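You operate a simulated robot arm through the tools that you are given. There is no shell and no other tool. Be economical: measure what you need, move in short steps, check, and stop when the job is done.

You run a simulated robot arm. Do the job below in one go: nothing can be reset, and whatever is moved stays where it is left.

TASK
Put the peel tub on the blue tile. Then fetch the orange half and set it on the tan board.
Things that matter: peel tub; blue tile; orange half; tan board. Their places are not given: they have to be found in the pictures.

The check looks at the end state, three seconds after you hand in, the way a careful person would. Anything else that was tipped, shoved, dropped, spilled or broken makes it a failure.

THE ROBOT
A 7-joint arm with a two-finger parallel gripper, fixed in place. Base frame: the origin is at the foot of the arm, x ahead of it, y to its left, z up; the work surface is at about z = 0. Units: m, degrees, N and s.
With the tool pointing down near the work surface it reaches from about 0.22 to 0.58 m from the base axis. Its first joint turns from -66.0 to 66.0 degrees. Payload 2.5 kg.
Tool frame: the origin (TCP) lies between the finger pads and is the grasp point; the fingertips stand 0.023 m ahead of it; z points along the fingers, y is the line along which they close. Largest opening 0.094 m; finger width 0.038, thickness 0.01; the body of the gripper, 0.054 by 0.096 m, starts 0.039 m behind the TCP.
Orientation is that of the tool frame in the base frame, as a unit quaternion [x, y, z, w]. With the fingers straight down and closing along the base's y, the tool's x points along the base's -x, its y along +y and its z along -z.

THE INTERFACE
- The arm moves only by the tool drive_tool. Its argument "series" is a list that holds one entry, the list of rows, each a list of 6 numbers: the shift along the tool's x, y, z in m, then the turn, a rotation vector about the tool's x, y, z in degrees. In form: [[[tx, ty, tz, wx, wy, wz], ...]]. A call has 1 to 10 rows; each row shifts and turns the commanded pose from where the row before left it, along the tool's axes as they then stand. "hand" is the closure, from 0 (fully open) to 1 (shut), set as the call begins (left out, the last holds). A row lasts 0.2 s, in which the tool goes at most 0.05 m and 8.6 degrees; a call with a longer step from one row to the next is refused whole, and so is a gripper value outside its range. Where a pose cannot be reached the arm comes as near as it can. A force on the tool above 40 N (or 10 N above the force at the start of the call, whichever is more), or a blocked arm, ends the call early, and 0.2 s more pass. The fingers move at their own pace (about 0.108 m/s each) and stop on an object; they squeeze with about 29 N. The grip force told is the motor's: it shows also when the fingers shut on nothing. Time passes only in rows, and 0.2 s behind the last, so rows that do not move let the fingers close. The reply holds the time, the measured pose of the TCP, the force on the tool along the base axes, the opening and the grip force, in the units named above and with some noise, and new pictures: "views" is both (left out), scene, wrist or none.
- Cameras (640 x 400 px; columns grow to the right, rows downward): "scene" is fixed at [0.1421, -0.4502, 0.5185]; the picture's right is [0.56, -0.83, 0.00], its down [-0.67, -0.46, -0.58] and it looks along [0.48, 0.33, -0.81] (base axes); focal length 244 px, centre (320, 200). "wrist" rides on the gripper at [-0.039, 0, -0.044] in the tool frame; the picture's right is [0.00, -1.00, 0.00], its down [0.97, 0.00, -0.24] and it looks along [0.24, 0.00, 0.97] (tool axes); focal length 218 px, centre (320, 200).
- point_at(camera, pixels): for up to 12 pixels [column, row] of the newest picture of that camera ("zoom" is the newest enlarged one), the place [x, y, z] in the base frame of the surface seen there, good to about 0.003 m, but the place of the scene camera against the robot may be out by one fixed shift of up to 0.018 m in any direction. It takes no simulated time.
- close_up(camera, box): a new picture of the part [left, top, right, bottom] of that camera's present view, enlarged. It takes no simulated time.
- finish_job(): hands the job in; it is judged then, once.

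Keep the steps short. Do not move on a guess: measure, check each grasp and each placing, and mend mistakes. In all there are 80 turns and 120 pictures (those below and enlarged ones count). Leave the gripper open and the arm clear of the work at the hand-in unless told otherwise, and finish with a single line.

The tools are called after "Call:" by a JSON object that holds its "name" and its "arguments". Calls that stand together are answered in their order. drive_tool: Moves the arm, as the interface text tells. Its arguments: {"type":"object","properties":{"series":{"type":"array","items":{"type":"array","items":{"type":"array","items":{"type":"number"}}}},"hand":{"type":"number"},"views":{"type":"string","enum":["both","scene","wrist","none"]}},"required":["series"]} The other tools are called the same way: point_at (camera, pixels) gives the place of the surface under pixels of a picture; close_up (camera, box) takes an enlarged picture of a part of a camera's view; finish_job () hands the job in.

At the start:

```text
time_s: 0.0
position: [0.3105, 0.0786, 0.2277]
orientation: [-0.001, 1.0, 0.001, 0.0]
contact_force: [0.2, -0.5, -0.3]
grip_width: 0.0941
grip_force: 0.0
```

scene: 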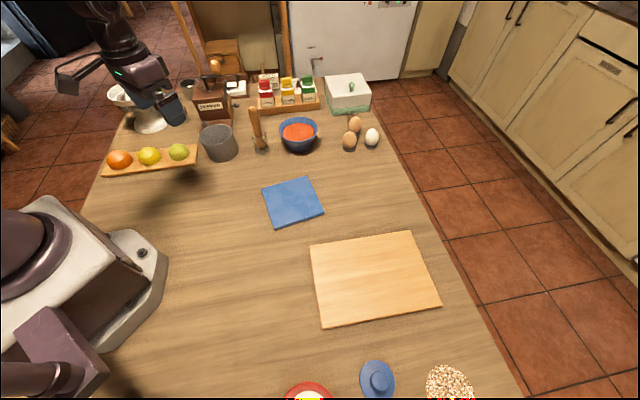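
wrist: 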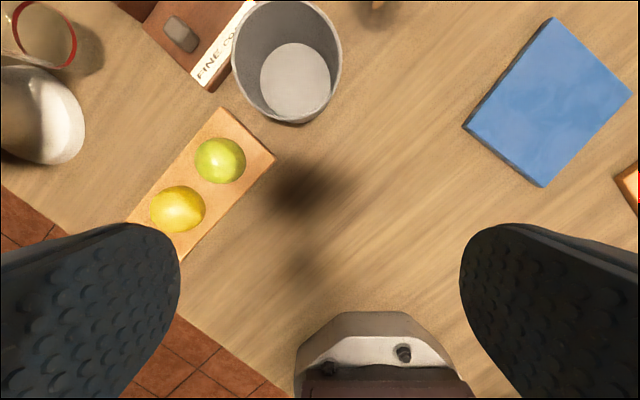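

I see a grey cup near (218,142), a blue tile at (293,202), a tan board at (373,278), and a small tray of fruits around (150,157). I'll enlarge these areas and measure them.

Call:
{"name": "close_up", "arguments": {"camera": "scene", "box": [90, 60, 250, 190]}}

Call:
{"name": "close_up", "arguments": {"camera": "scene", "box": [240, 60, 400, 170]}}

Call:
{"name": "point_at", "arguments": {"camera": "scene", "pixels": [[293, 202], [262, 190], [306, 178], [324, 212], [276, 227], [373, 278], [311, 245], [411, 231], [440, 304], [322, 327], [119, 159], [150, 155]]}}

Call:
{"name": "point_at", "arguments": {"camera": "wrist", "pixels": [[295, 80], [236, 50], [340, 55], [285, 3], [290, 122], [548, 103], [550, 20], [465, 127], [541, 186], [630, 95], [220, 160], [178, 210]]}}

```text
3.08 times, centred on (170, 125) of scene
```

zoom: 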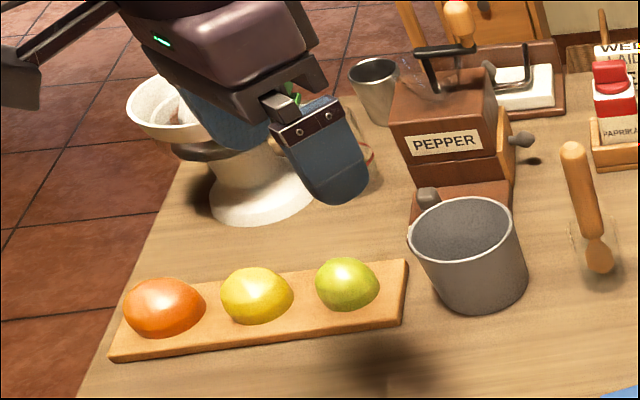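

```text
3.64 times, centred on (320, 115) of scene
```

zoom: 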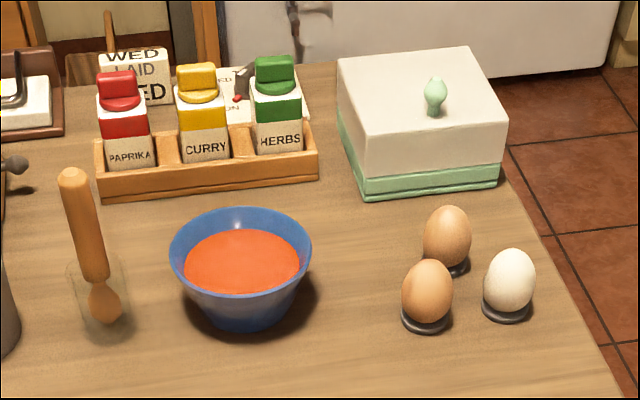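

```text
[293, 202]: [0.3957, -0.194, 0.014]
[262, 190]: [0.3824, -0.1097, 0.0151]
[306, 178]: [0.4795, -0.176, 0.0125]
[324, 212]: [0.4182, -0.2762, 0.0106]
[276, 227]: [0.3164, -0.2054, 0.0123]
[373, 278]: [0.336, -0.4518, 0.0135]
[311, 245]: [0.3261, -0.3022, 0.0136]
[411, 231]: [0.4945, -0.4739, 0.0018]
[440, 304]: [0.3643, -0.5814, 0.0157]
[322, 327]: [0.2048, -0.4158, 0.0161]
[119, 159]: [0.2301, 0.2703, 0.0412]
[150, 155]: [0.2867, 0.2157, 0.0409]
```

```text
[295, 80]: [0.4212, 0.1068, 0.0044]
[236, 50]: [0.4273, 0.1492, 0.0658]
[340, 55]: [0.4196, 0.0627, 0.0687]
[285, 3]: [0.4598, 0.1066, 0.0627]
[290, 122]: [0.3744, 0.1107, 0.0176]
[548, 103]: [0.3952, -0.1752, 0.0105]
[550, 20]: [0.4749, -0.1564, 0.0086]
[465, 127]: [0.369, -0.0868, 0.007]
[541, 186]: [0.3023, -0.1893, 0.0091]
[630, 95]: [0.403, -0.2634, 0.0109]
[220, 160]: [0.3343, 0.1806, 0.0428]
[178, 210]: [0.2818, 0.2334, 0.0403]
```

The orange half is the left fruit on the tray at (119,159). The grey tub is a likely peel tub. I want a better look at the tub and at the other vessels before I choose.

Call:
{"name": "close_up", "arguments": {"camera": "scene", "box": [260, 330, 500, 400]}}

Call:
{"name": "close_up", "arguments": {"camera": "wrist", "box": [160, 0, 420, 160]}}

Call:
{"name": "point_at", "arguments": {"camera": "scene", "pixels": [[218, 128], [203, 135], [233, 130], [222, 159], [255, 110], [260, 148], [268, 140], [212, 88], [295, 133], [180, 152], [195, 150], [231, 150]]}}

```text
2.67 times, centred on (380, 365) of scene
```

zoom: 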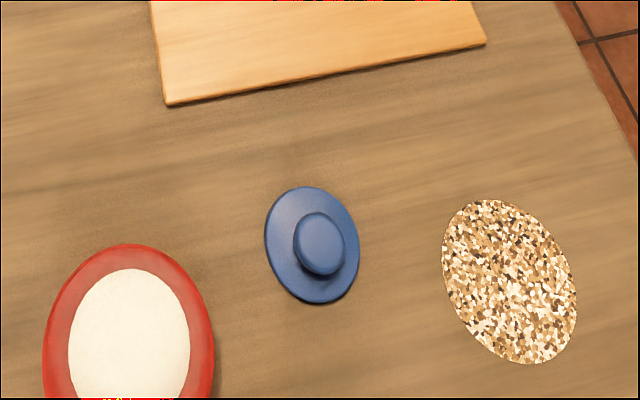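

```text
2.46 times, centred on (290, 80) of wrist
```

zoom: 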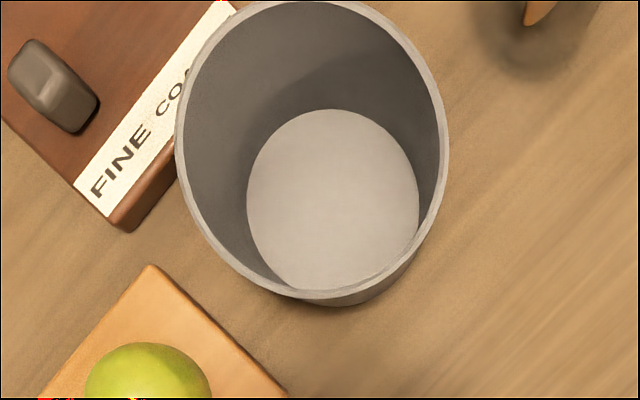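

```text
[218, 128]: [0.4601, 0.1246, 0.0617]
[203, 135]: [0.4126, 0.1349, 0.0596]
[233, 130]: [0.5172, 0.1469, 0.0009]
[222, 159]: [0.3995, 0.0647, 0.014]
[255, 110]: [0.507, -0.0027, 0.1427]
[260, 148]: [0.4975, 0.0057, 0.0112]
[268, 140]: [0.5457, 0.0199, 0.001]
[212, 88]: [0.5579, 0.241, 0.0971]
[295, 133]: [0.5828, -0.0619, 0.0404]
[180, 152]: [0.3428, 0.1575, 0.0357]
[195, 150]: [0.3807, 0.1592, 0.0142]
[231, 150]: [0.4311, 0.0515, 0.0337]
```

The only tub-like vessel is the empty grey one. Its rim centre is near (0.418, 0.106), its radius about 0.043, and the rim is at z≈0.065. I'll pinch its free wall on the -x/-y side, around (0.389, 0.077). First I move above that point, turn the tool 45°, partly close the hand and look again.

Call:
{"name": "drive_tool", "arguments": {"series": [[[-0.039, -0.001, 0, 0, 0, 0], [-0.039, -0.001, 0, 0, 0, 0], [0, 0, 0, 0, 0, 7.5], [0, 0, 0, 0, 0, 7.5], [0, 0, 0, 0, 0, 7.5], [0, 0, 0, 0, 0, 7.5], [0, 0, 0, 0, 0, 7.5], [0, 0, 0, 0, 0, 7.5], [0, 0, 0.03, 0, 0, 0]]], "hand": 0.36}}

```text
time_s: 2.0
position: [0.3889, 0.0775, 0.1965]
orientation: [0.384, 0.924, -0.001, 0.0]
contact_force: [0.2, -0.2, 0.1]
grip_width: 0.06
grip_force: 0.0
```

scene: 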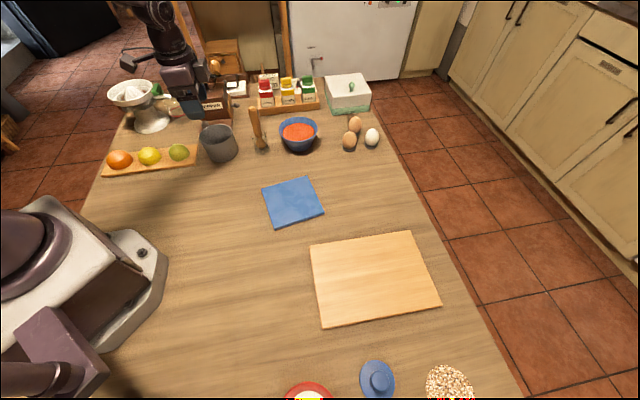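
wrist: 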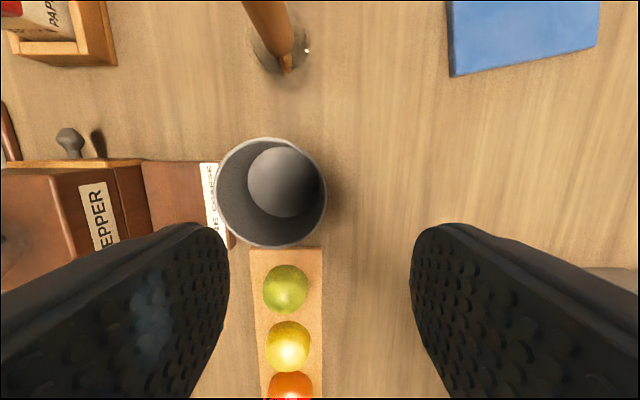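

The tool is turned. The tub rim is visible in the wrist picture, roughly columns 217–326 and rows 137–247. I'll measure points on it.

Call:
{"name": "point_at", "arguments": {"camera": "wrist", "pixels": [[218, 190], [325, 195], [271, 139], [277, 246], [284, 182], [324, 180], [234, 152], [310, 157], [313, 230], [236, 236], [285, 250], [285, 60]]}}

```text
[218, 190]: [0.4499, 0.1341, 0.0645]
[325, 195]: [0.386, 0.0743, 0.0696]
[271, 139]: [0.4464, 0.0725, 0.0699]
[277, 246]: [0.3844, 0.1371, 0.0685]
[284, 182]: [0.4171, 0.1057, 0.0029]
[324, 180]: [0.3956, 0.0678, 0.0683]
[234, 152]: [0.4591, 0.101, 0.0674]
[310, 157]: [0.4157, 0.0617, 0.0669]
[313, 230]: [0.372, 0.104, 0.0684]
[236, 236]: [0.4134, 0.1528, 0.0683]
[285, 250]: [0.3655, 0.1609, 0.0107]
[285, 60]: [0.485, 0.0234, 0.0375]
```

The rim centre is (0.417, 0.1045) with radius 0.044, and the rim is at z 0.068. I'll shift 3.5 mm outward so the wall is centred between the fingers, then go down to TCP z≈0.05.

Call:
{"name": "drive_tool", "arguments": {"series": [[[0, -0.0035, 0.03, 0, 0, 0], [0, 0, 0.04, 0, 0, 0], [0, 0, 0.04, 0, 0, 0], [0, 0, 0.036, 0, 0, 0], [0, 0, 0, 0, 0, 0]]]}}

```text
time_s: 3.2
position: [0.3872, 0.0752, 0.0503]
orientation: [0.383, 0.924, 0.001, 0.0]
contact_force: [-0.2, 0.1, 0.1]
grip_width: 0.0604
grip_force: 0.0
```

scene: 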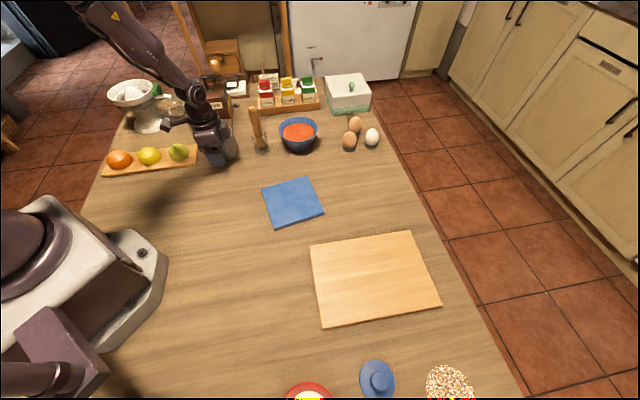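
wrist: 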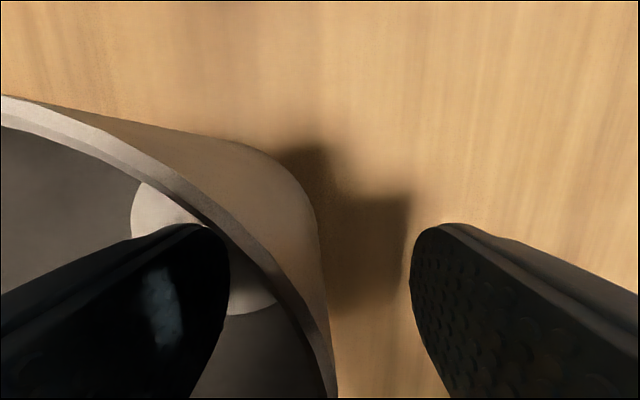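

The wall sits between the fingers and nothing is touching, so I'll close the hand.

Call:
{"name": "drive_tool", "arguments": {"series": [[[0, 0, 0, 0, 0, 0], [0, 0, 0, 0, 0, 0], [0, 0, 0, 0, 0, 0]]], "hand": 1}}

```text
time_s: 4.0
position: [0.3865, 0.0758, 0.0514]
orientation: [0.382, 0.924, 0.002, 0.001]
contact_force: [-3.7, -0.8, 17.2]
grip_width: 0.0083
grip_force: 29.5
```

scene: 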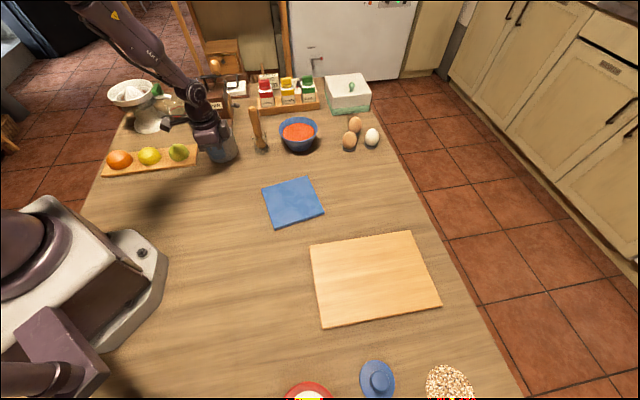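
wrist: 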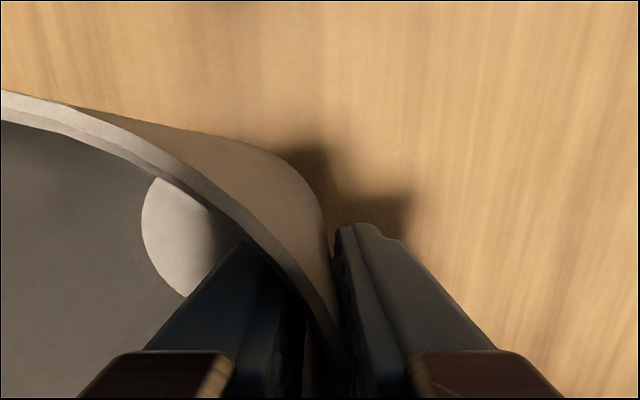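

The wall is held at width 8 mm with a grip force of 29 N. I'll lift slowly, straight up.

Call:
{"name": "drive_tool", "arguments": {"series": [[[0, 0, -0.005, 0, 0, 0], [0, 0, -0.01, 0, 0, 0], [0, 0, -0.02, 0, 0, 0], [0, 0, -0.03, 0, 0, 0], [0, 0, -0.03, 0, 0, 0], [0, 0, 0, 0, 0, 0]]]}}

```text
time_s: 5.4
position: [0.3845, 0.0754, 0.147]
orientation: [0.382, 0.924, 0.0, 0.0]
contact_force: [-0.2, -1.2, -0.9]
grip_width: 0.0071
grip_force: 29.0
```

scene: 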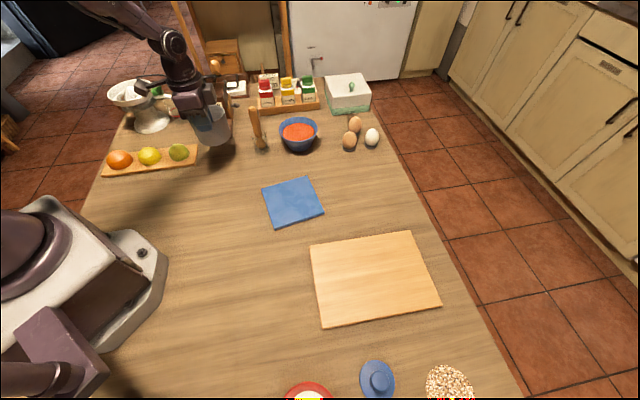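
wrist: 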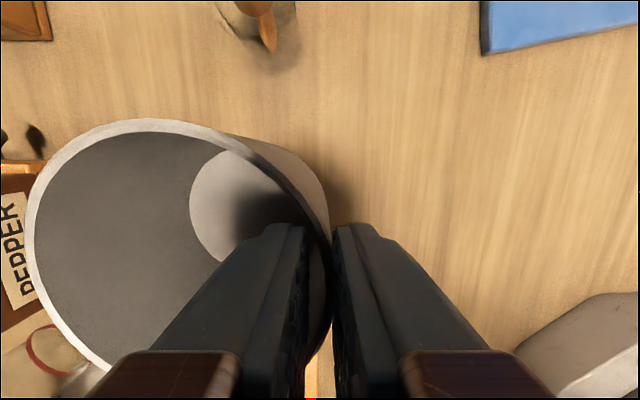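

The tub hangs from the fingers, bottom at about z 0.10. The brush stands near (0.49, 0.02), so I'll pull back 5 cm in -x first and then carry along -y toward the tile.

Call:
{"name": "drive_tool", "arguments": {"series": [[[0.0177, -0.0177, 0, 0, 0, 0], [0.0177, -0.0177, 0, 0, 0, 0], [-0.0283, -0.0283, 0, 0, 0, 0], [-0.0283, -0.0283, 0, 0, 0, 0], [-0.0283, -0.0283, 0, 0, 0, 0], [-0.0283, -0.0283, 0, 0, 0, 0], [-0.0283, -0.0283, 0, 0, 0, 0], [-0.0283, -0.0283, 0, 0, 0, 0], [-0.0283, -0.0283, 0, 0, 0, 0], [-0.0159, 0.0159, 0, 0, 0, 0]]]}}

```text
time_s: 7.6
position: [0.3578, -0.2068, 0.1451]
orientation: [0.382, 0.924, 0.0, -0.001]
contact_force: [0.1, 0.4, -1.0]
grip_width: 0.0066
grip_force: 29.4
```

scene: 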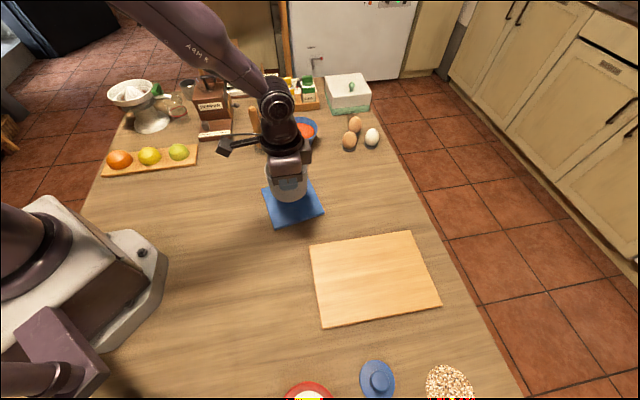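
wrist: 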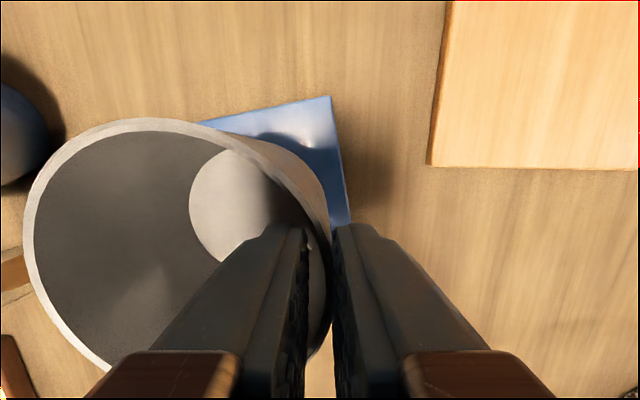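

Now I'll measure the tub rim, its floor, the tile corners and the near board edge.

Call:
{"name": "point_at", "arguments": {"camera": "wrist", "pixels": [[27, 235], [75, 136], [145, 124], [230, 138], [290, 180], [85, 348], [45, 300], [215, 195], [330, 98], [347, 220], [203, 122], [430, 165]]}}

Call:
{"name": "close_up", "arguments": {"camera": "scene", "box": [230, 130, 350, 240]}}

```text
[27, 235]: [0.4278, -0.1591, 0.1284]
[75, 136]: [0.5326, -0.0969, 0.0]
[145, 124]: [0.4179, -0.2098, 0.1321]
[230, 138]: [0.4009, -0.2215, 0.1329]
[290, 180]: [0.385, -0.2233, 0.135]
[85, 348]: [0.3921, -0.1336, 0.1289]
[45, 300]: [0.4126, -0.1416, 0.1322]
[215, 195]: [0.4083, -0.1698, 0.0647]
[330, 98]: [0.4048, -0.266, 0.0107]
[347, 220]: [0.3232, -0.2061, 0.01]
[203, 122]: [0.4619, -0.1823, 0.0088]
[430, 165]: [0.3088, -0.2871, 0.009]
```

```text
3.64 times, centred on (290, 185) of scene
```

zoom: 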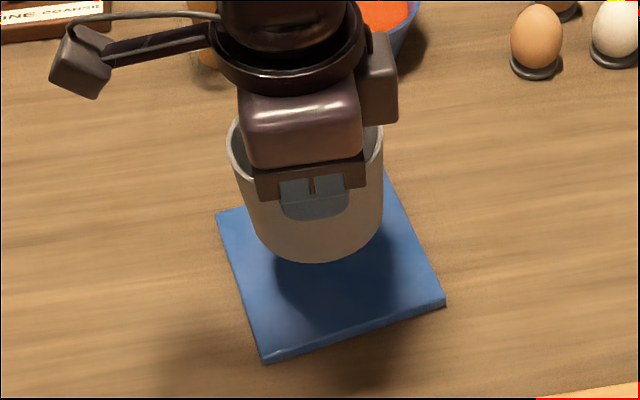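

The rim is now at z≈0.131 and the inside floor at 0.065. The tub slipped a little in the grip, but it is still held almost level, with its centre near (0.388, -0.177). The tile centre is (0.387, -0.174) and its top is at 0.010, so it is in the right place. I'll lower at once, slowly at the end.

Call:
{"name": "drive_tool", "arguments": {"series": [[[0, 0.002, 0.02, 0, 0, 0], [0, 0, 0.015, 0, 0, 0], [0, 0, 0.008, 0, 0, 0], [0, 0, 0.003, 0, 0, 0], [0, 0, 0.002, 0, 0, 0], [0, 0, 0, 0, 0, 0]]]}}

```text
time_s: 9.0
position: [0.3611, -0.2049, 0.0973]
orientation: [0.382, 0.924, 0.0, 0.0]
contact_force: [0.1, -0.2, -1.2]
grip_width: 0.0071
grip_force: 29.2
```

scene: 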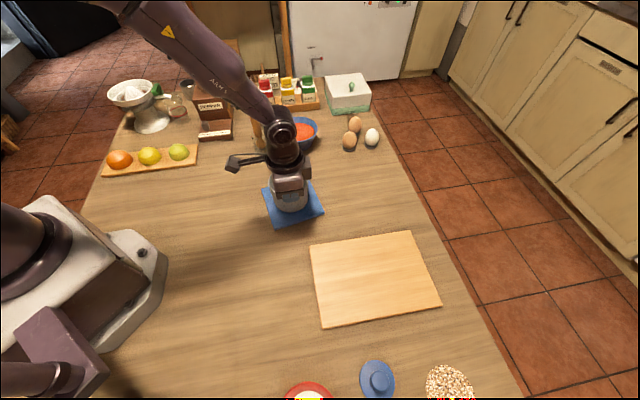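
wrist: 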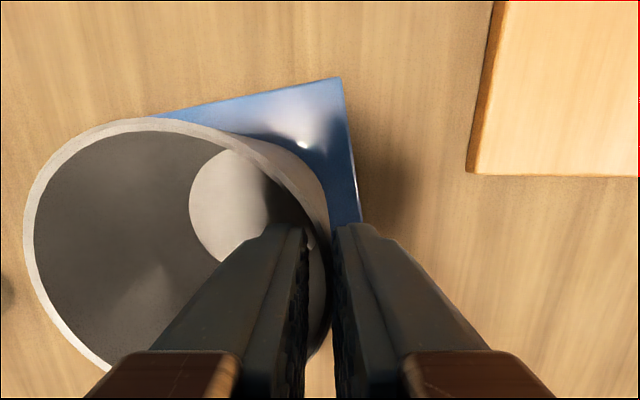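

The force still shows only the tub's weight (-1.2 N). I'll keep lowering in 2 mm steps and watch the force.

Call:
{"name": "drive_tool", "arguments": {"series": [[[0, 0, 0.002, 0, 0, 0], [0, 0, 0.001, 0, 0, 0], [0, 0, 0.001, 0, 0, 0], [0, 0, 0, 0, 0, 0]]], "views": "none"}}

Call:
{"name": "point_at", "arguments": {"camera": "wrist", "pixels": [[215, 195], [145, 124], [85, 348], [27, 235], [290, 180]]}}

```text
time_s: 10.0
position: [0.3608, -0.205, 0.0948]
orientation: [0.382, 0.924, 0.0, 0.0]
contact_force: [-0.6, -1.1, 1.5]
grip_width: 0.007
grip_force: 29.5
```

```text
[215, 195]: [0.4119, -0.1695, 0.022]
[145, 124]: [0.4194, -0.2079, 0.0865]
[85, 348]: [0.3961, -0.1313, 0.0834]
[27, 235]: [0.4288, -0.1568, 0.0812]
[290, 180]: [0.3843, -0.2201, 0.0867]
```

The force went from -1.2 to +1.5 N, so the low edge is touching the tile. I'll lower 3 mm more to seat it.

Call:
{"name": "drive_tool", "arguments": {"series": [[[0, 0, 0.001, 0, 0, 0], [0, 0, 0.001, 0, 0, 0], [0, 0, 0.001, 0, 0, 0], [0, 0, 0, 0, 0, 0]]], "views": "wrist"}}

```text
time_s: 11.0
position: [0.36, -0.2054, 0.092]
orientation: [0.383, 0.924, 0.0, 0.001]
contact_force: [-2.2, -2.5, 8.0]
grip_width: 0.0075
grip_force: 29.4
```

wrist: 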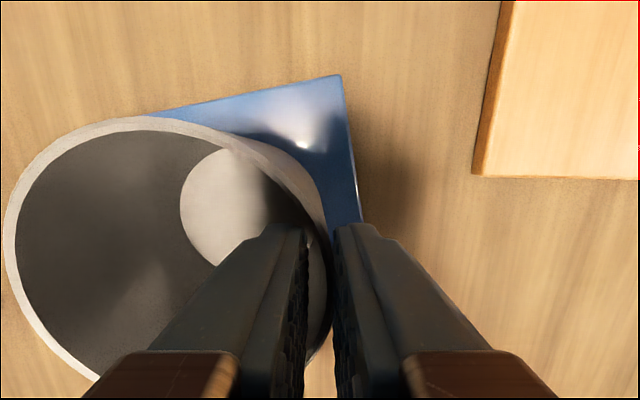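

At 8 N the tub is levelling. I'll open the fingers and let it sit.

Call:
{"name": "drive_tool", "arguments": {"series": [[[0, 0, 0, 0, 0, 0], [0, 0, 0, 0, 0, 0]]], "hand": 0.45}}

```text
time_s: 11.6
position: [0.3601, -0.2046, 0.0914]
orientation: [0.381, 0.924, -0.001, -0.001]
contact_force: [-0.7, 0.5, 0.4]
grip_width: 0.0516
grip_force: 0.0
```

scene: 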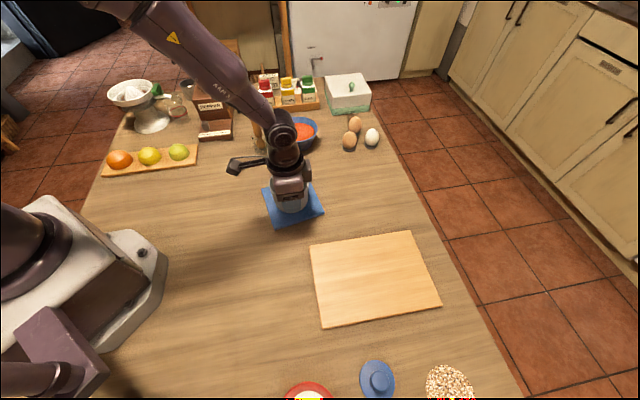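
wrist: 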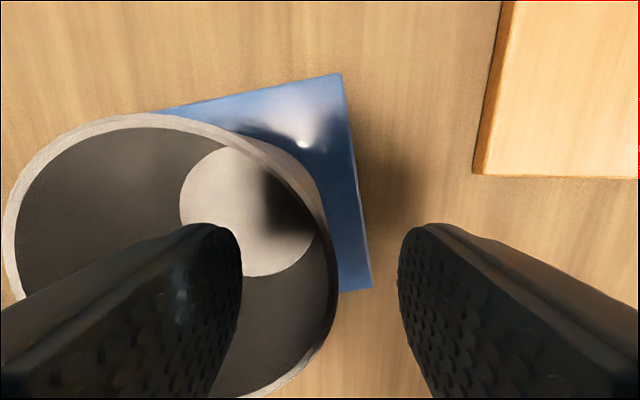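

It is released. I'll go straight up and check where it stands.

Call:
{"name": "drive_tool", "arguments": {"series": [[[0, 0, -0.03, 0, 0, 0], [0, 0, -0.04, 0, 0, 0], [0, 0, -0.04, 0, 0, 0], [0, 0, -0.03, 0, 0, 0], [0, 0, 0, 0, 0, 0]]]}}

```text
time_s: 12.8
position: [0.3608, -0.205, 0.2355]
orientation: [0.382, 0.924, 0.0, 0.0]
contact_force: [0.5, 1.0, 0.1]
grip_width: 0.0515
grip_force: 0.0
```

scene: 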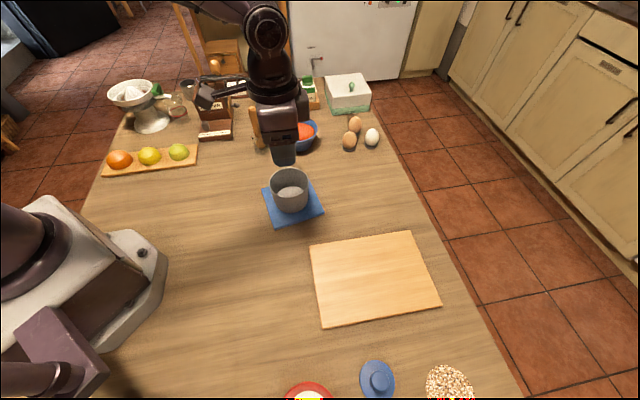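
wrist: 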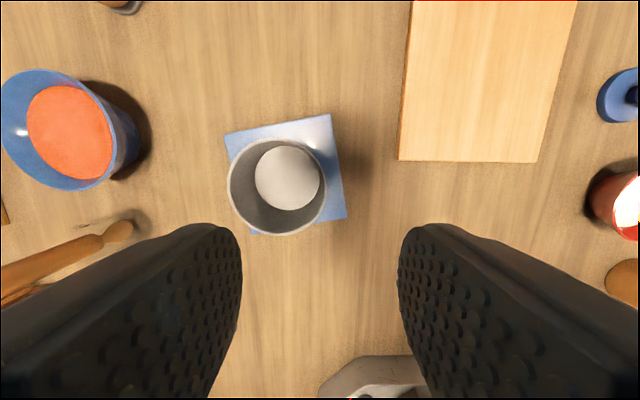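

The tub stands upright on the tile. I'll measure its base against the tile, and the board as seen from the wrist.

Call:
{"name": "point_at", "arguments": {"camera": "wrist", "pixels": [[288, 178], [256, 178], [320, 178], [288, 146], [225, 136], [330, 115], [346, 218], [253, 234], [400, 160], [537, 162], [487, 70], [480, 110]]}}

Call:
{"name": "close_up", "arguments": {"camera": "scene", "box": [230, 130, 350, 240]}}

Call:
{"name": "close_up", "arguments": {"camera": "scene", "box": [90, 70, 240, 190]}}

```text
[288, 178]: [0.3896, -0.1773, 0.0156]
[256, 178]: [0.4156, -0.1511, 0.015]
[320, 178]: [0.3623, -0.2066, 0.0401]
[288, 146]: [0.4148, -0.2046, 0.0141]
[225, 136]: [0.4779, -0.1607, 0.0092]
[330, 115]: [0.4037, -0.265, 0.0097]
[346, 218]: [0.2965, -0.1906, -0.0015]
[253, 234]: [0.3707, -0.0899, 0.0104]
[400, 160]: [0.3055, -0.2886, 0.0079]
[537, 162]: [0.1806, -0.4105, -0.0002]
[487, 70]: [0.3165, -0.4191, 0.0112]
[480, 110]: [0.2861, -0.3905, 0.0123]
```

```text
3.64 times, centred on (290, 185) of scene
```

zoom: 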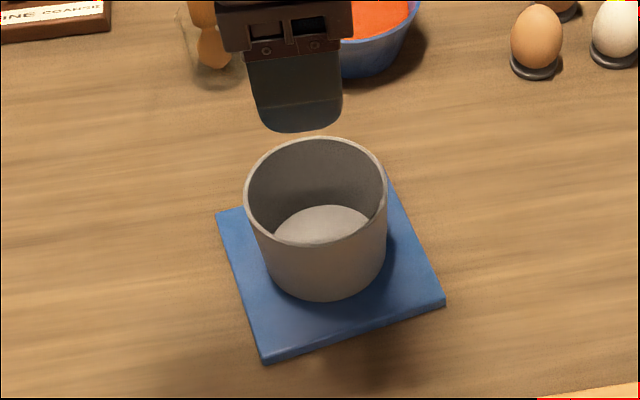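

```text
3.33 times, centred on (165, 130) of scene
```

zoom: 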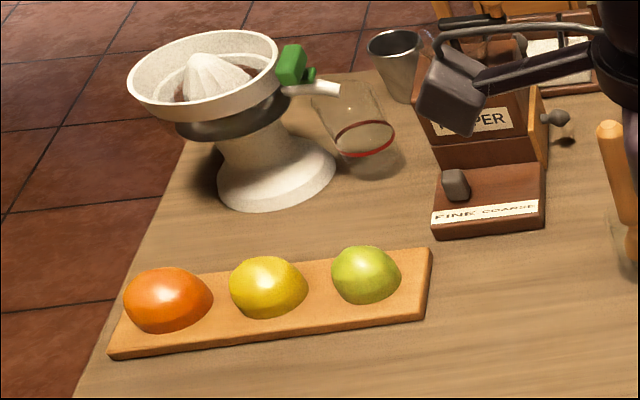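

The tub is upright with its base at (0.389, -0.177), well inside the tile. Next is the orange half, which is near (0.218, 0.288) after correcting the scene shift. I'll travel at z 0.235 to about (0.235, 0.24) and look with the wrist camera.

Call:
{"name": "drive_tool", "arguments": {"series": [[[0.0404, 0.0226, 0, 0, 0, 0], [0.0404, 0.0226, 0, 0, 0, 0], [0.0404, 0.0226, 0, 0, 0, 0], [0.0404, 0.0226, 0, 0, 0, 0], [0.0404, 0.0226, 0, 0, 0, 0], [0.0404, 0.0226, 0, 0, 0, 0], [0.0404, 0.0226, 0, 0, 0, 0], [0.0404, 0.0226, 0, 0, 0, 0], [0.0404, 0.0226, 0, 0, 0, 0], [0.0404, 0.0226, 0, 0, 0, 0]]], "hand": 0}}

```text
time_s: 15.0
position: [0.2324, 0.2397, 0.2329]
orientation: [0.383, 0.924, 0.0, 0.0]
contact_force: [0.1, -0.5, 0.1]
grip_width: 0.0939
grip_force: 0.1
```

scene: 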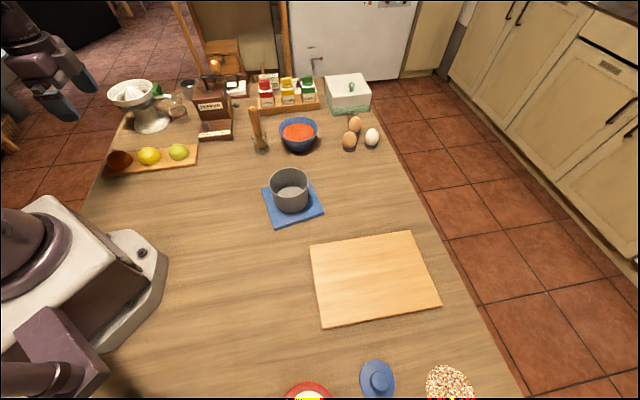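
wrist: 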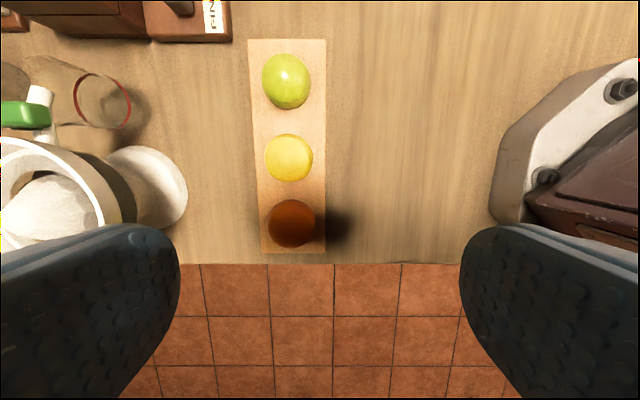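

The orange half is at (292,223) in the wrist picture, with the juicer to the left. I'll measure both.

Call:
{"name": "point_at", "arguments": {"camera": "wrist", "pixels": [[292, 223], [270, 223], [314, 223], [292, 201], [292, 246], [263, 245], [325, 248], [290, 158], [135, 215], [180, 215], [110, 190], [185, 190]]}}

Call:
{"name": "close_up", "arguments": {"camera": "wrist", "box": [230, 120, 390, 270]}}

```text
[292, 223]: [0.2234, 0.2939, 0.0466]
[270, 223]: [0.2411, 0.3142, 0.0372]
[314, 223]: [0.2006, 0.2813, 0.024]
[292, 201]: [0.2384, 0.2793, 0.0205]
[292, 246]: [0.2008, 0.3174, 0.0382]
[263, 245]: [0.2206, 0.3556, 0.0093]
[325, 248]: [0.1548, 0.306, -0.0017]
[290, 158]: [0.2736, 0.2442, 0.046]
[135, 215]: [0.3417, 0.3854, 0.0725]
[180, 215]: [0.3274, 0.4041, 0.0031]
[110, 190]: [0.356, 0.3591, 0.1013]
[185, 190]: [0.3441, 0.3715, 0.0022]
```

```text
2.67 times, centred on (310, 195) of wrist
```

zoom: 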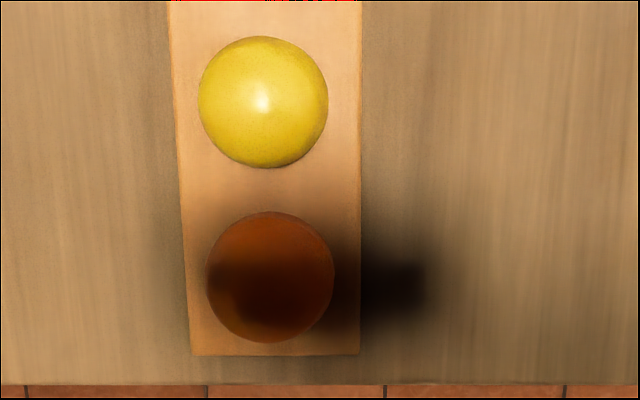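

The orange half's centre is about (0.221, 0.297), its radius about 0.027 and its top about z 0.047. The fingertips must end just above the tray, so I need the tray's top height.

Call:
{"name": "point_at", "arguments": {"camera": "wrist", "pixels": [[264, 200], [264, 215], [263, 230], [320, 200], [320, 225], [320, 243], [275, 188], [300, 190], [290, 120], [312, 120], [290, 226], [296, 230]]}}

```text
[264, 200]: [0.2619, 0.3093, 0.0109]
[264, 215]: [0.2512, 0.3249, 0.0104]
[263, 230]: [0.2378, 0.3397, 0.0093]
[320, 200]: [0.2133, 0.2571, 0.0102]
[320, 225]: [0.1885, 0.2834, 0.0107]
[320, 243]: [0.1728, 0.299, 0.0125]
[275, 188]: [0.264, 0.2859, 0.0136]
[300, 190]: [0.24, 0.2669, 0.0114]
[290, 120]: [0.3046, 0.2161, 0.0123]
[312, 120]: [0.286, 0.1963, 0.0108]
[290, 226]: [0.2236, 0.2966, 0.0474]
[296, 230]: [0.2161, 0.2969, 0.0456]
```

The tray top is at z≈0.011. From the ray geometry the fruit's centre is about (0.220, 0.302, 0.023). I'll move over it, down to z≈0.11 with the hand fully open, and check alignment.

Call:
{"name": "drive_tool", "arguments": {"series": [[[0.0264, 0.0176, 0, 0, 0, 0], [0.0264, 0.0176, 0, 0, 0, 0], [0, 0, 0.04, 0, 0, 0], [0, 0, 0.04, 0, 0, 0], [0, 0, 0.043, 0, 0, 0], [0, 0, 0, 0, 0, 0]]]}}

```text
time_s: 16.4
position: [0.223, 0.3017, 0.1085]
orientation: [0.382, 0.924, 0.0, 0.0]
contact_force: [0.3, 0.3, -0.3]
grip_width: 0.0941
grip_force: 0.1
```

scene: 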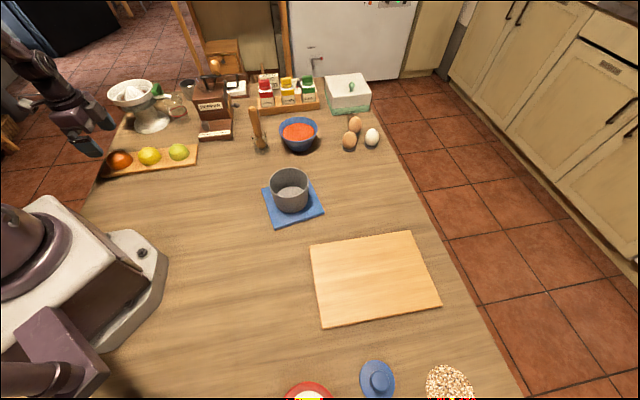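
wrist: 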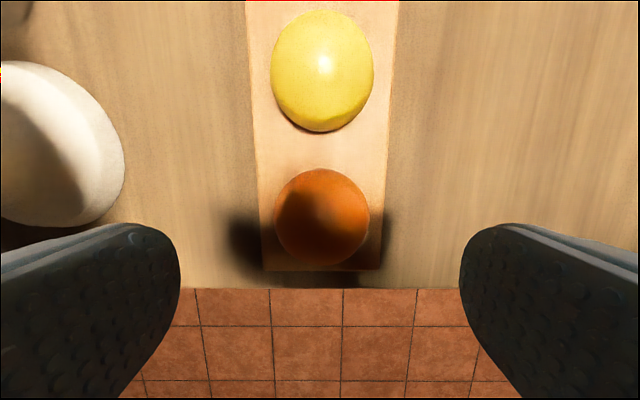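

The fruit is centred between the fingers, at columns 274–370 with its centre 4 mm further along tool x. I'll correct for that and go down to TCP z≈0.037, which puts the tips about 3 mm above the tray.

Call:
{"name": "drive_tool", "arguments": {"series": [[[0.004, -0.001, 0.03, 0, 0, 0], [0, 0, 0.025, 0, 0, 0], [0, 0, 0.012, 0, 0, 0], [0, 0, 0.004, 0, 0, 0], [0, 0, 0, 0, 0, 0]]]}}

```text
time_s: 17.6
position: [0.2191, 0.3046, 0.0377]
orientation: [0.383, 0.924, 0.001, 0.0]
contact_force: [-0.5, -0.2, -0.3]
grip_width: 0.0939
grip_force: 0.0
```

scene: 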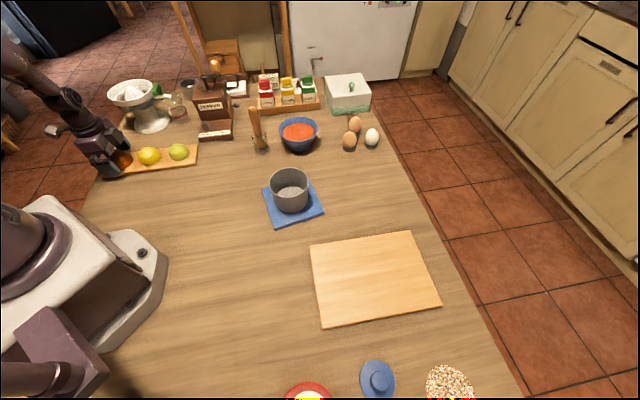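
wrist: 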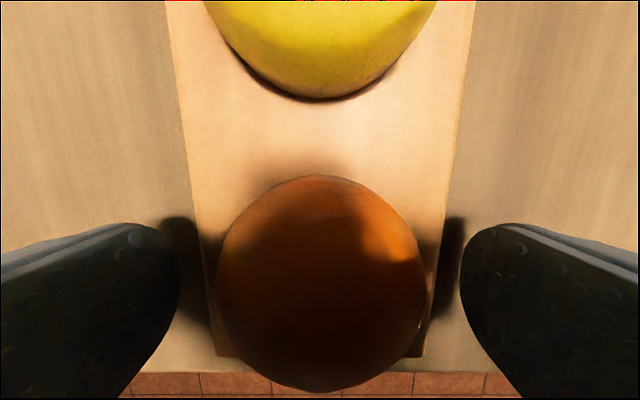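

The fruit is centred (column 321) and nothing is touching. I'll go 1.5 mm lower and close.

Call:
{"name": "drive_tool", "arguments": {"series": [[[0, 0, 0.0015, 0, 0, 0], [0, 0, 0, 0, 0, 0]]], "views": "none"}}

Call:
{"name": "drive_tool", "arguments": {"series": [[[0, 0, 0, 0, 0, 0], [0, 0, 0, 0, 0, 0], [0, 0, 0, 0, 0, 0]]], "hand": 1}}

```text
time_s: 18.2
position: [0.2187, 0.3042, 0.0353]
orientation: [0.382, 0.924, 0.0, 0.0]
contact_force: [-0.1, 0.4, -0.7]
grip_width: 0.0941
grip_force: 0.0
```

```text
time_s: 19.0
position: [0.2184, 0.3047, 0.0366]
orientation: [0.382, 0.924, -0.001, -0.001]
contact_force: [-0.2, 0.2, -0.4]
grip_width: 0.0564
grip_force: 29.1
```

scene: 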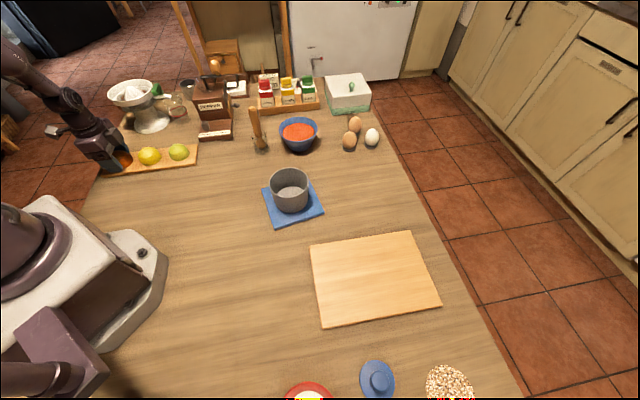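
wrist: 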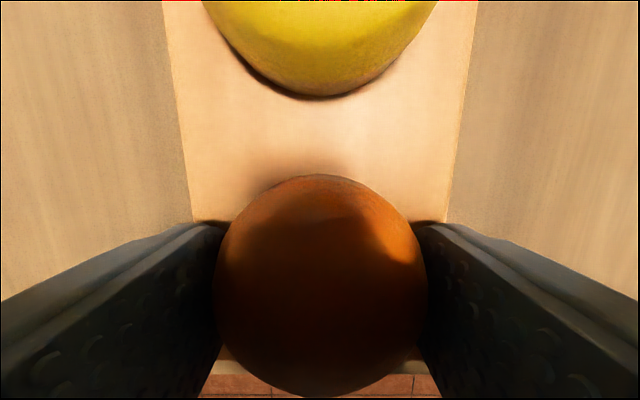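

The orange is held at width 0.056 with no side force. I'll lift gently.

Call:
{"name": "drive_tool", "arguments": {"series": [[[0, 0, -0.004, 0, 0, 0], [0, 0, -0.01, 0, 0, 0], [0, 0, -0.02, 0, 0, 0], [0, 0, -0.03, 0, 0, 0], [0, 0, -0.03, 0, 0, 0], [0, 0, 0, 0, 0, 0]]]}}

```text
time_s: 20.4
position: [0.2197, 0.3057, 0.1323]
orientation: [0.382, 0.924, 0.0, 0.0]
contact_force: [0.2, 0.0, -1.2]
grip_width: 0.0564
grip_force: 28.7
```

scene: 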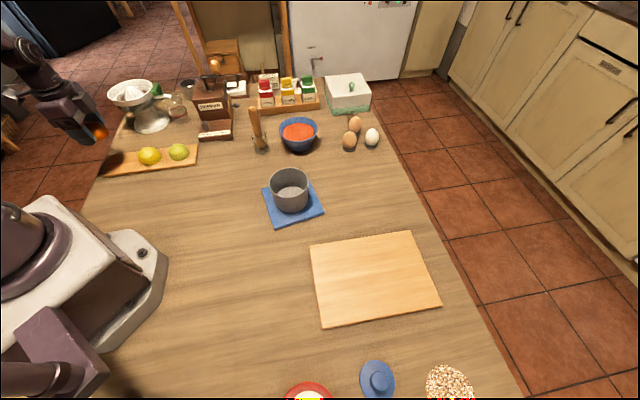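
wrist: 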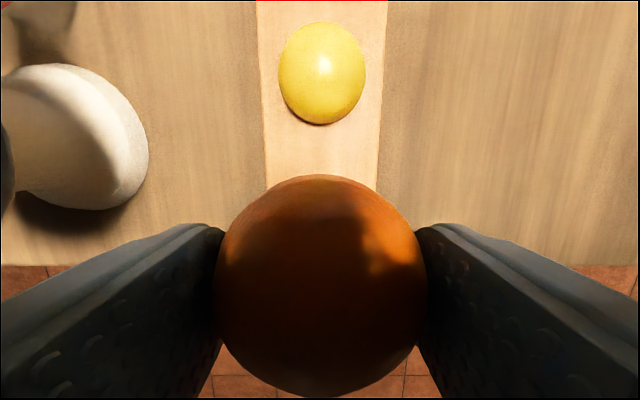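

The grip is steady at width 0.056. I'll raise to z≈0.19 and carry it via about (0.33, 0) toward the board.

Call:
{"name": "drive_tool", "arguments": {"series": [[[-0.0368, -0.0173, -0.028, 0, 0, 0], [-0.0368, -0.0173, -0.028, 0, 0, 0], [-0.0368, -0.0173, 0, 0, 0, 0], [-0.0368, -0.0173, 0, 0, 0, 0], [-0.0368, -0.0173, 0, 0, 0, 0], [-0.0368, -0.0173, 0, 0, 0, 0], [-0.0368, -0.0173, 0, 0, 0, 0], [-0.0368, -0.0173, 0, 0, 0, 0]]], "views": "none"}}

Call:
{"name": "drive_tool", "arguments": {"series": [[[-0.0299, -0.0338, 0, 0, 0, 0], [-0.0299, -0.0338, 0, 0, 0, 0], [-0.0299, -0.0338, 0, 0, 0, 0], [-0.0299, -0.0338, 0, 0, 0, 0], [-0.0299, -0.0338, 0, 0, 0, 0], [-0.0299, -0.0338, 0, 0, 0, 0], [-0.0299, -0.0338, 0, 0, 0, 0], [-0.0299, -0.0338, 0, 0, 0, 0], [-0.0299, -0.0338, 0, 0, 0, 0]]]}}

```text
time_s: 22.2
position: [0.331, -0.0023, 0.1897]
orientation: [0.381, 0.924, 0.0, 0.001]
contact_force: [-0.5, -0.1, -0.8]
grip_width: 0.0561
grip_force: 28.6
```

```text
time_s: 24.2
position: [0.3049, -0.406, 0.1854]
orientation: [0.382, 0.924, 0.002, -0.001]
contact_force: [0.3, -0.5, 0.4]
grip_width: 0.0563
grip_force: 28.7
```

scene: 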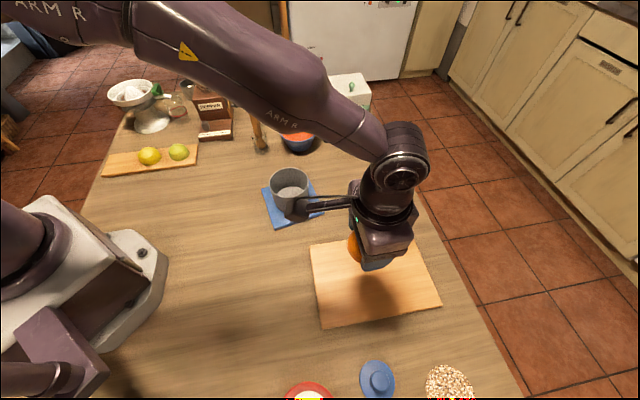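
wrist: 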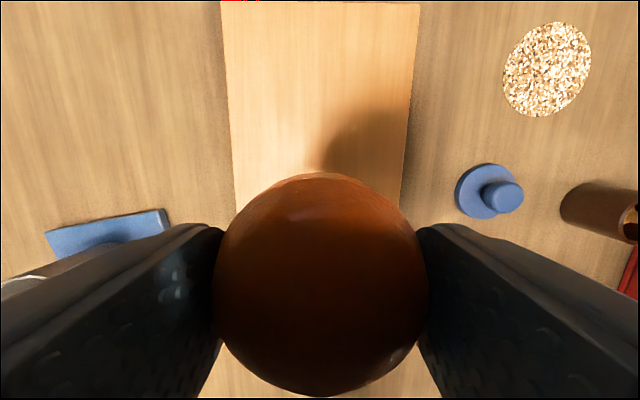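

The hand is about 8 cm inside the board's near edge, near the middle of its width. Nothing else is below it and the grip is unchanged. I'll lower to z≈0.045, slowing at the end.

Call:
{"name": "drive_tool", "arguments": {"series": [[[0, 0, 0.04, 0, 0, 0], [0, 0, 0.04, 0, 0, 0], [0, 0, 0.03, 0, 0, 0], [0, 0, 0.02, 0, 0, 0], [0, 0, 0.01, 0, 0, 0], [0, 0, 0, 0, 0, 0]]]}}

```text
time_s: 25.6
position: [0.3024, -0.4062, 0.0462]
orientation: [0.381, 0.924, 0.0, 0.001]
contact_force: [-0.1, -0.1, -0.6]
grip_width: 0.0563
grip_force: 28.8
```

scene: 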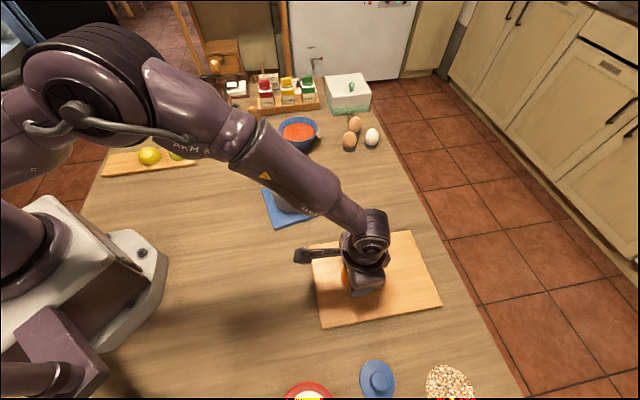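
wrist: 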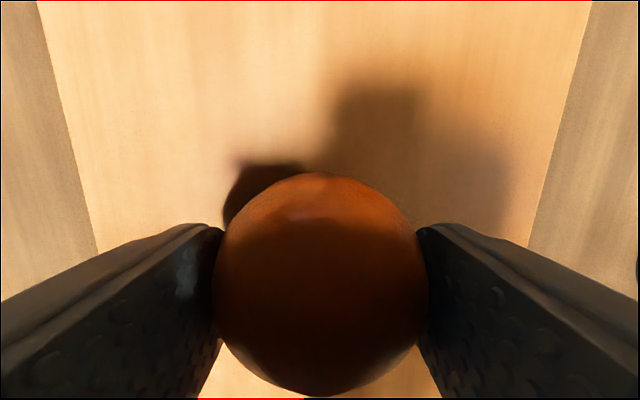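

There is board all round the fruit and no contact yet. I'll lower in 2 mm and then 1 mm steps.

Call:
{"name": "drive_tool", "arguments": {"series": [[[0, 0, 0.003, 0, 0, 0], [0, 0, 0.002, 0, 0, 0], [0, 0, 0.001, 0, 0, 0], [0, 0, 0.001, 0, 0, 0], [0, 0, 0, 0, 0, 0]]], "views": "none"}}

```text
time_s: 26.8
position: [0.3028, -0.4075, 0.0401]
orientation: [0.382, 0.924, 0.0, -0.001]
contact_force: [0.8, -0.4, -0.5]
grip_width: 0.0562
grip_force: 29.1
```

There is still no contact at z 0.040. I'll continue in 1 mm steps.

Call:
{"name": "drive_tool", "arguments": {"series": [[[0, 0, 0.001, 0, 0, 0], [0, 0, 0.001, 0, 0, 0], [0, 0, 0, 0, 0, 0]]], "views": "none"}}

```text
time_s: 27.6
position: [0.3044, -0.4052, 0.0369]
orientation: [0.382, 0.924, 0.0, 0.001]
contact_force: [-0.1, 0.1, -1.4]
grip_width: 0.0561
grip_force: 29.4
```

Call:
{"name": "drive_tool", "arguments": {"series": [[[0, 0, 0.001, 0, 0, 0], [0, 0, 0.0005, 0, 0, 0], [0, 0, 0, 0, 0, 0]]], "views": "wrist"}}

```text
time_s: 28.4
position: [0.3043, -0.4072, 0.0361]
orientation: [0.383, 0.924, 0.0, 0.0]
contact_force: [0.5, -0.1, -0.8]
grip_width: 0.0562
grip_force: 28.7
```

wrist: 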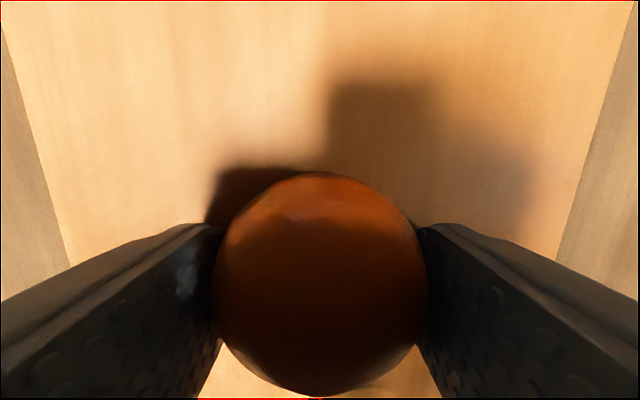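

There is still no contact. I'll measure the board's top height beside the fruit.

Call:
{"name": "point_at", "arguments": {"camera": "wrist", "pixels": [[120, 200], [200, 150], [320, 120], [450, 180], [530, 200], [310, 190]]}}

Call:
{"name": "drive_tool", "arguments": {"series": [[[0, 0, 0.001, 0, 0, 0], [0, 0, 0, 0, 0, 0]]], "views": "none"}}

```text
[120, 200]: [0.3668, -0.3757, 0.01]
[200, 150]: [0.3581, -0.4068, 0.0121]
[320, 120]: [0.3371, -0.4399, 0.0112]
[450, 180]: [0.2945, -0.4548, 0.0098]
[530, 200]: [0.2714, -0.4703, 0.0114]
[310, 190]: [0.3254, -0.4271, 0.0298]
```

```text
time_s: 29.0
position: [0.3044, -0.4055, 0.0359]
orientation: [0.382, 0.924, 0.0, 0.0]
contact_force: [-2.1, 4.8, 10.1]
grip_width: 0.0559
grip_force: 29.3
```

The board top is at z 0.011 and the force rose to +10 N, so the fruit is resting on the board. I'll open the hand.

Call:
{"name": "drive_tool", "arguments": {"series": [[[0, 0, 0, 0, 0, 0], [0, 0, 0, 0, 0, 0], [0, 0, 0, 0, 0, 0]]], "hand": 0}}

```text
time_s: 29.8
position: [0.3038, -0.4063, 0.0341]
orientation: [0.382, 0.924, 0.0, 0.001]
contact_force: [4.6, 0.4, 5.3]
grip_width: 0.093
grip_force: 0.0
```

scene: 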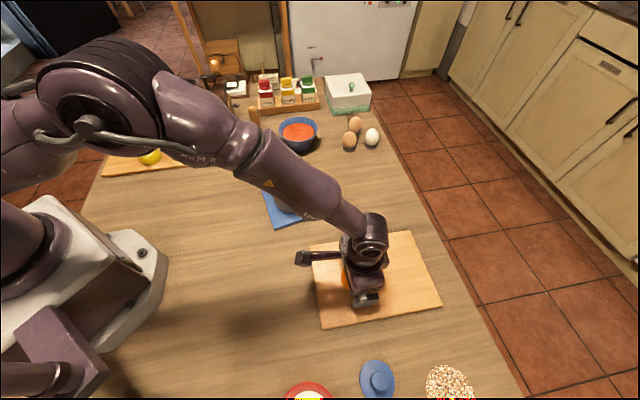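
wrist: 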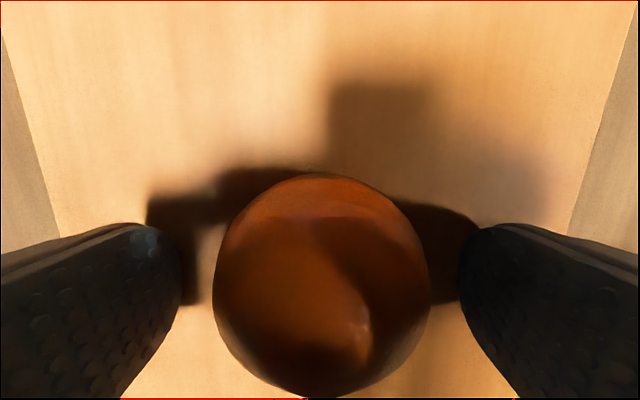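

It is released and both fingers are clear of the fruit. I'll lift straight up, first slowly.

Call:
{"name": "drive_tool", "arguments": {"series": [[[0, 0, -0.005, 0, 0, 0], [0, 0, -0.02, 0, 0, 0], [0, 0, -0.04, 0, 0, 0], [0, 0, -0.045, 0, 0, 0], [0, 0, -0.045, 0, 0, 0], [0.035, 0.0, 0, 0, 0, 0], [0.04, 0, 0, 0, 0, 0], [0.04, 0, 0, 0, 0, 0], [0, 0, 0, 0, 0, 0]]]}}

```text
time_s: 31.8
position: [0.2206, -0.3269, 0.1897]
orientation: [0.382, 0.924, -0.001, 0.001]
contact_force: [0.4, -0.5, 0.4]
grip_width: 0.0939
grip_force: 0.0
```

scene: 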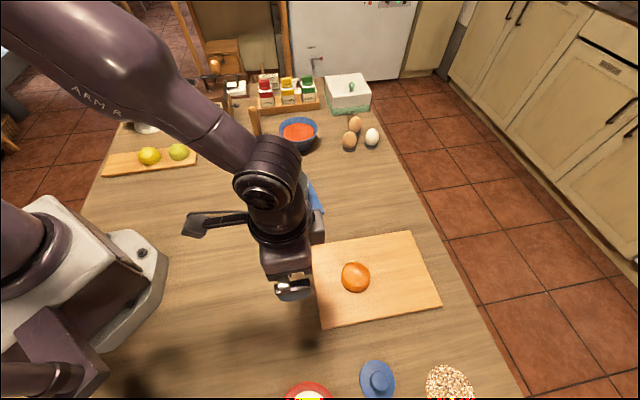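
wrist: 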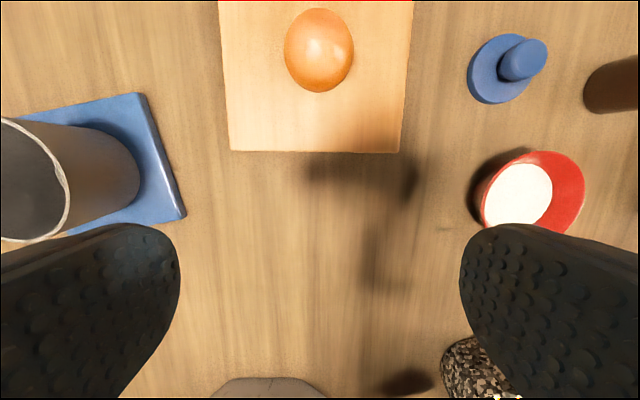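

The orange half rests flat side down on the board at (355,277). I'll move the arm away over empty table and check everything.

Call:
{"name": "drive_tool", "arguments": {"series": [[[0, 0, -0.04, 0, 0, 0], [0.025, 0.034, 0, 0, 0, 0], [0.025, 0.034, 0, 0, 0, 0], [0.025, 0.034, 0, 0, 0, 0], [0.025, 0.034, 0, 0, 0, 0], [0.025, 0.034, 0, 0, 0, 0], [0.025, 0.034, 0, 0, 0, 0], [0.025, 0.034, 0, 0, 0, 0], [0, 0, 0, 0, 0, 0]]], "views": "scene"}}

Call:
{"name": "close_up", "arguments": {"camera": "scene", "box": [230, 160, 450, 335]}}

```text
time_s: 33.8
position: [0.2679, -0.0301, 0.2298]
orientation: [0.382, 0.924, -0.001, -0.001]
contact_force: [0.0, 0.7, -0.3]
grip_width: 0.0941
grip_force: 0.1
```

scene: 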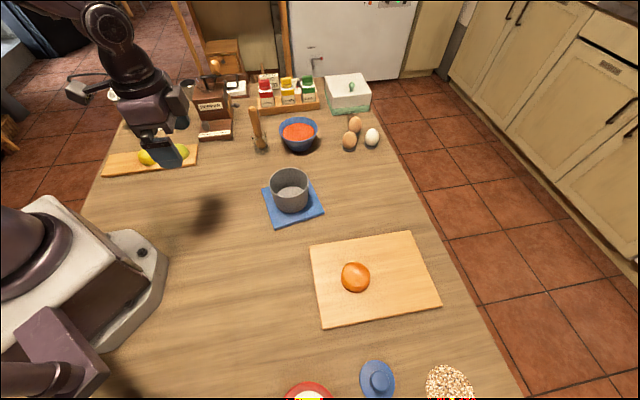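

```text
2.29 times, centred on (340, 248) of scene
```

zoom: 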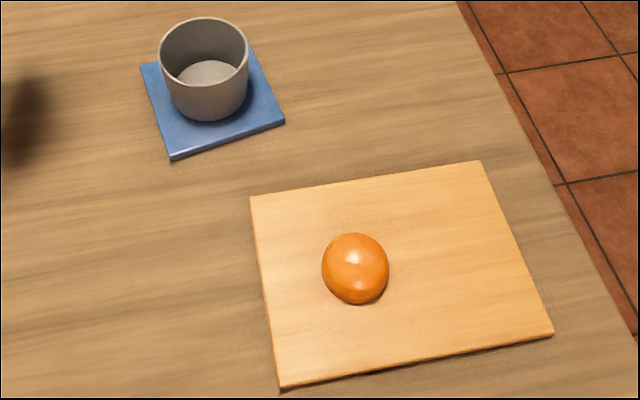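

The tub stands upright on the blue tile and the orange half sits well inside the tan board. Everything else looks undisturbed, the gripper is open and the arm is clear, so I'm handing in.

Call:
{"name": "finish_job", "arguments": {}}

```text
The job is handed in.
```

The peel tub is standing on the blue tile, the orange half is resting on the tan board, and the job is handed in.
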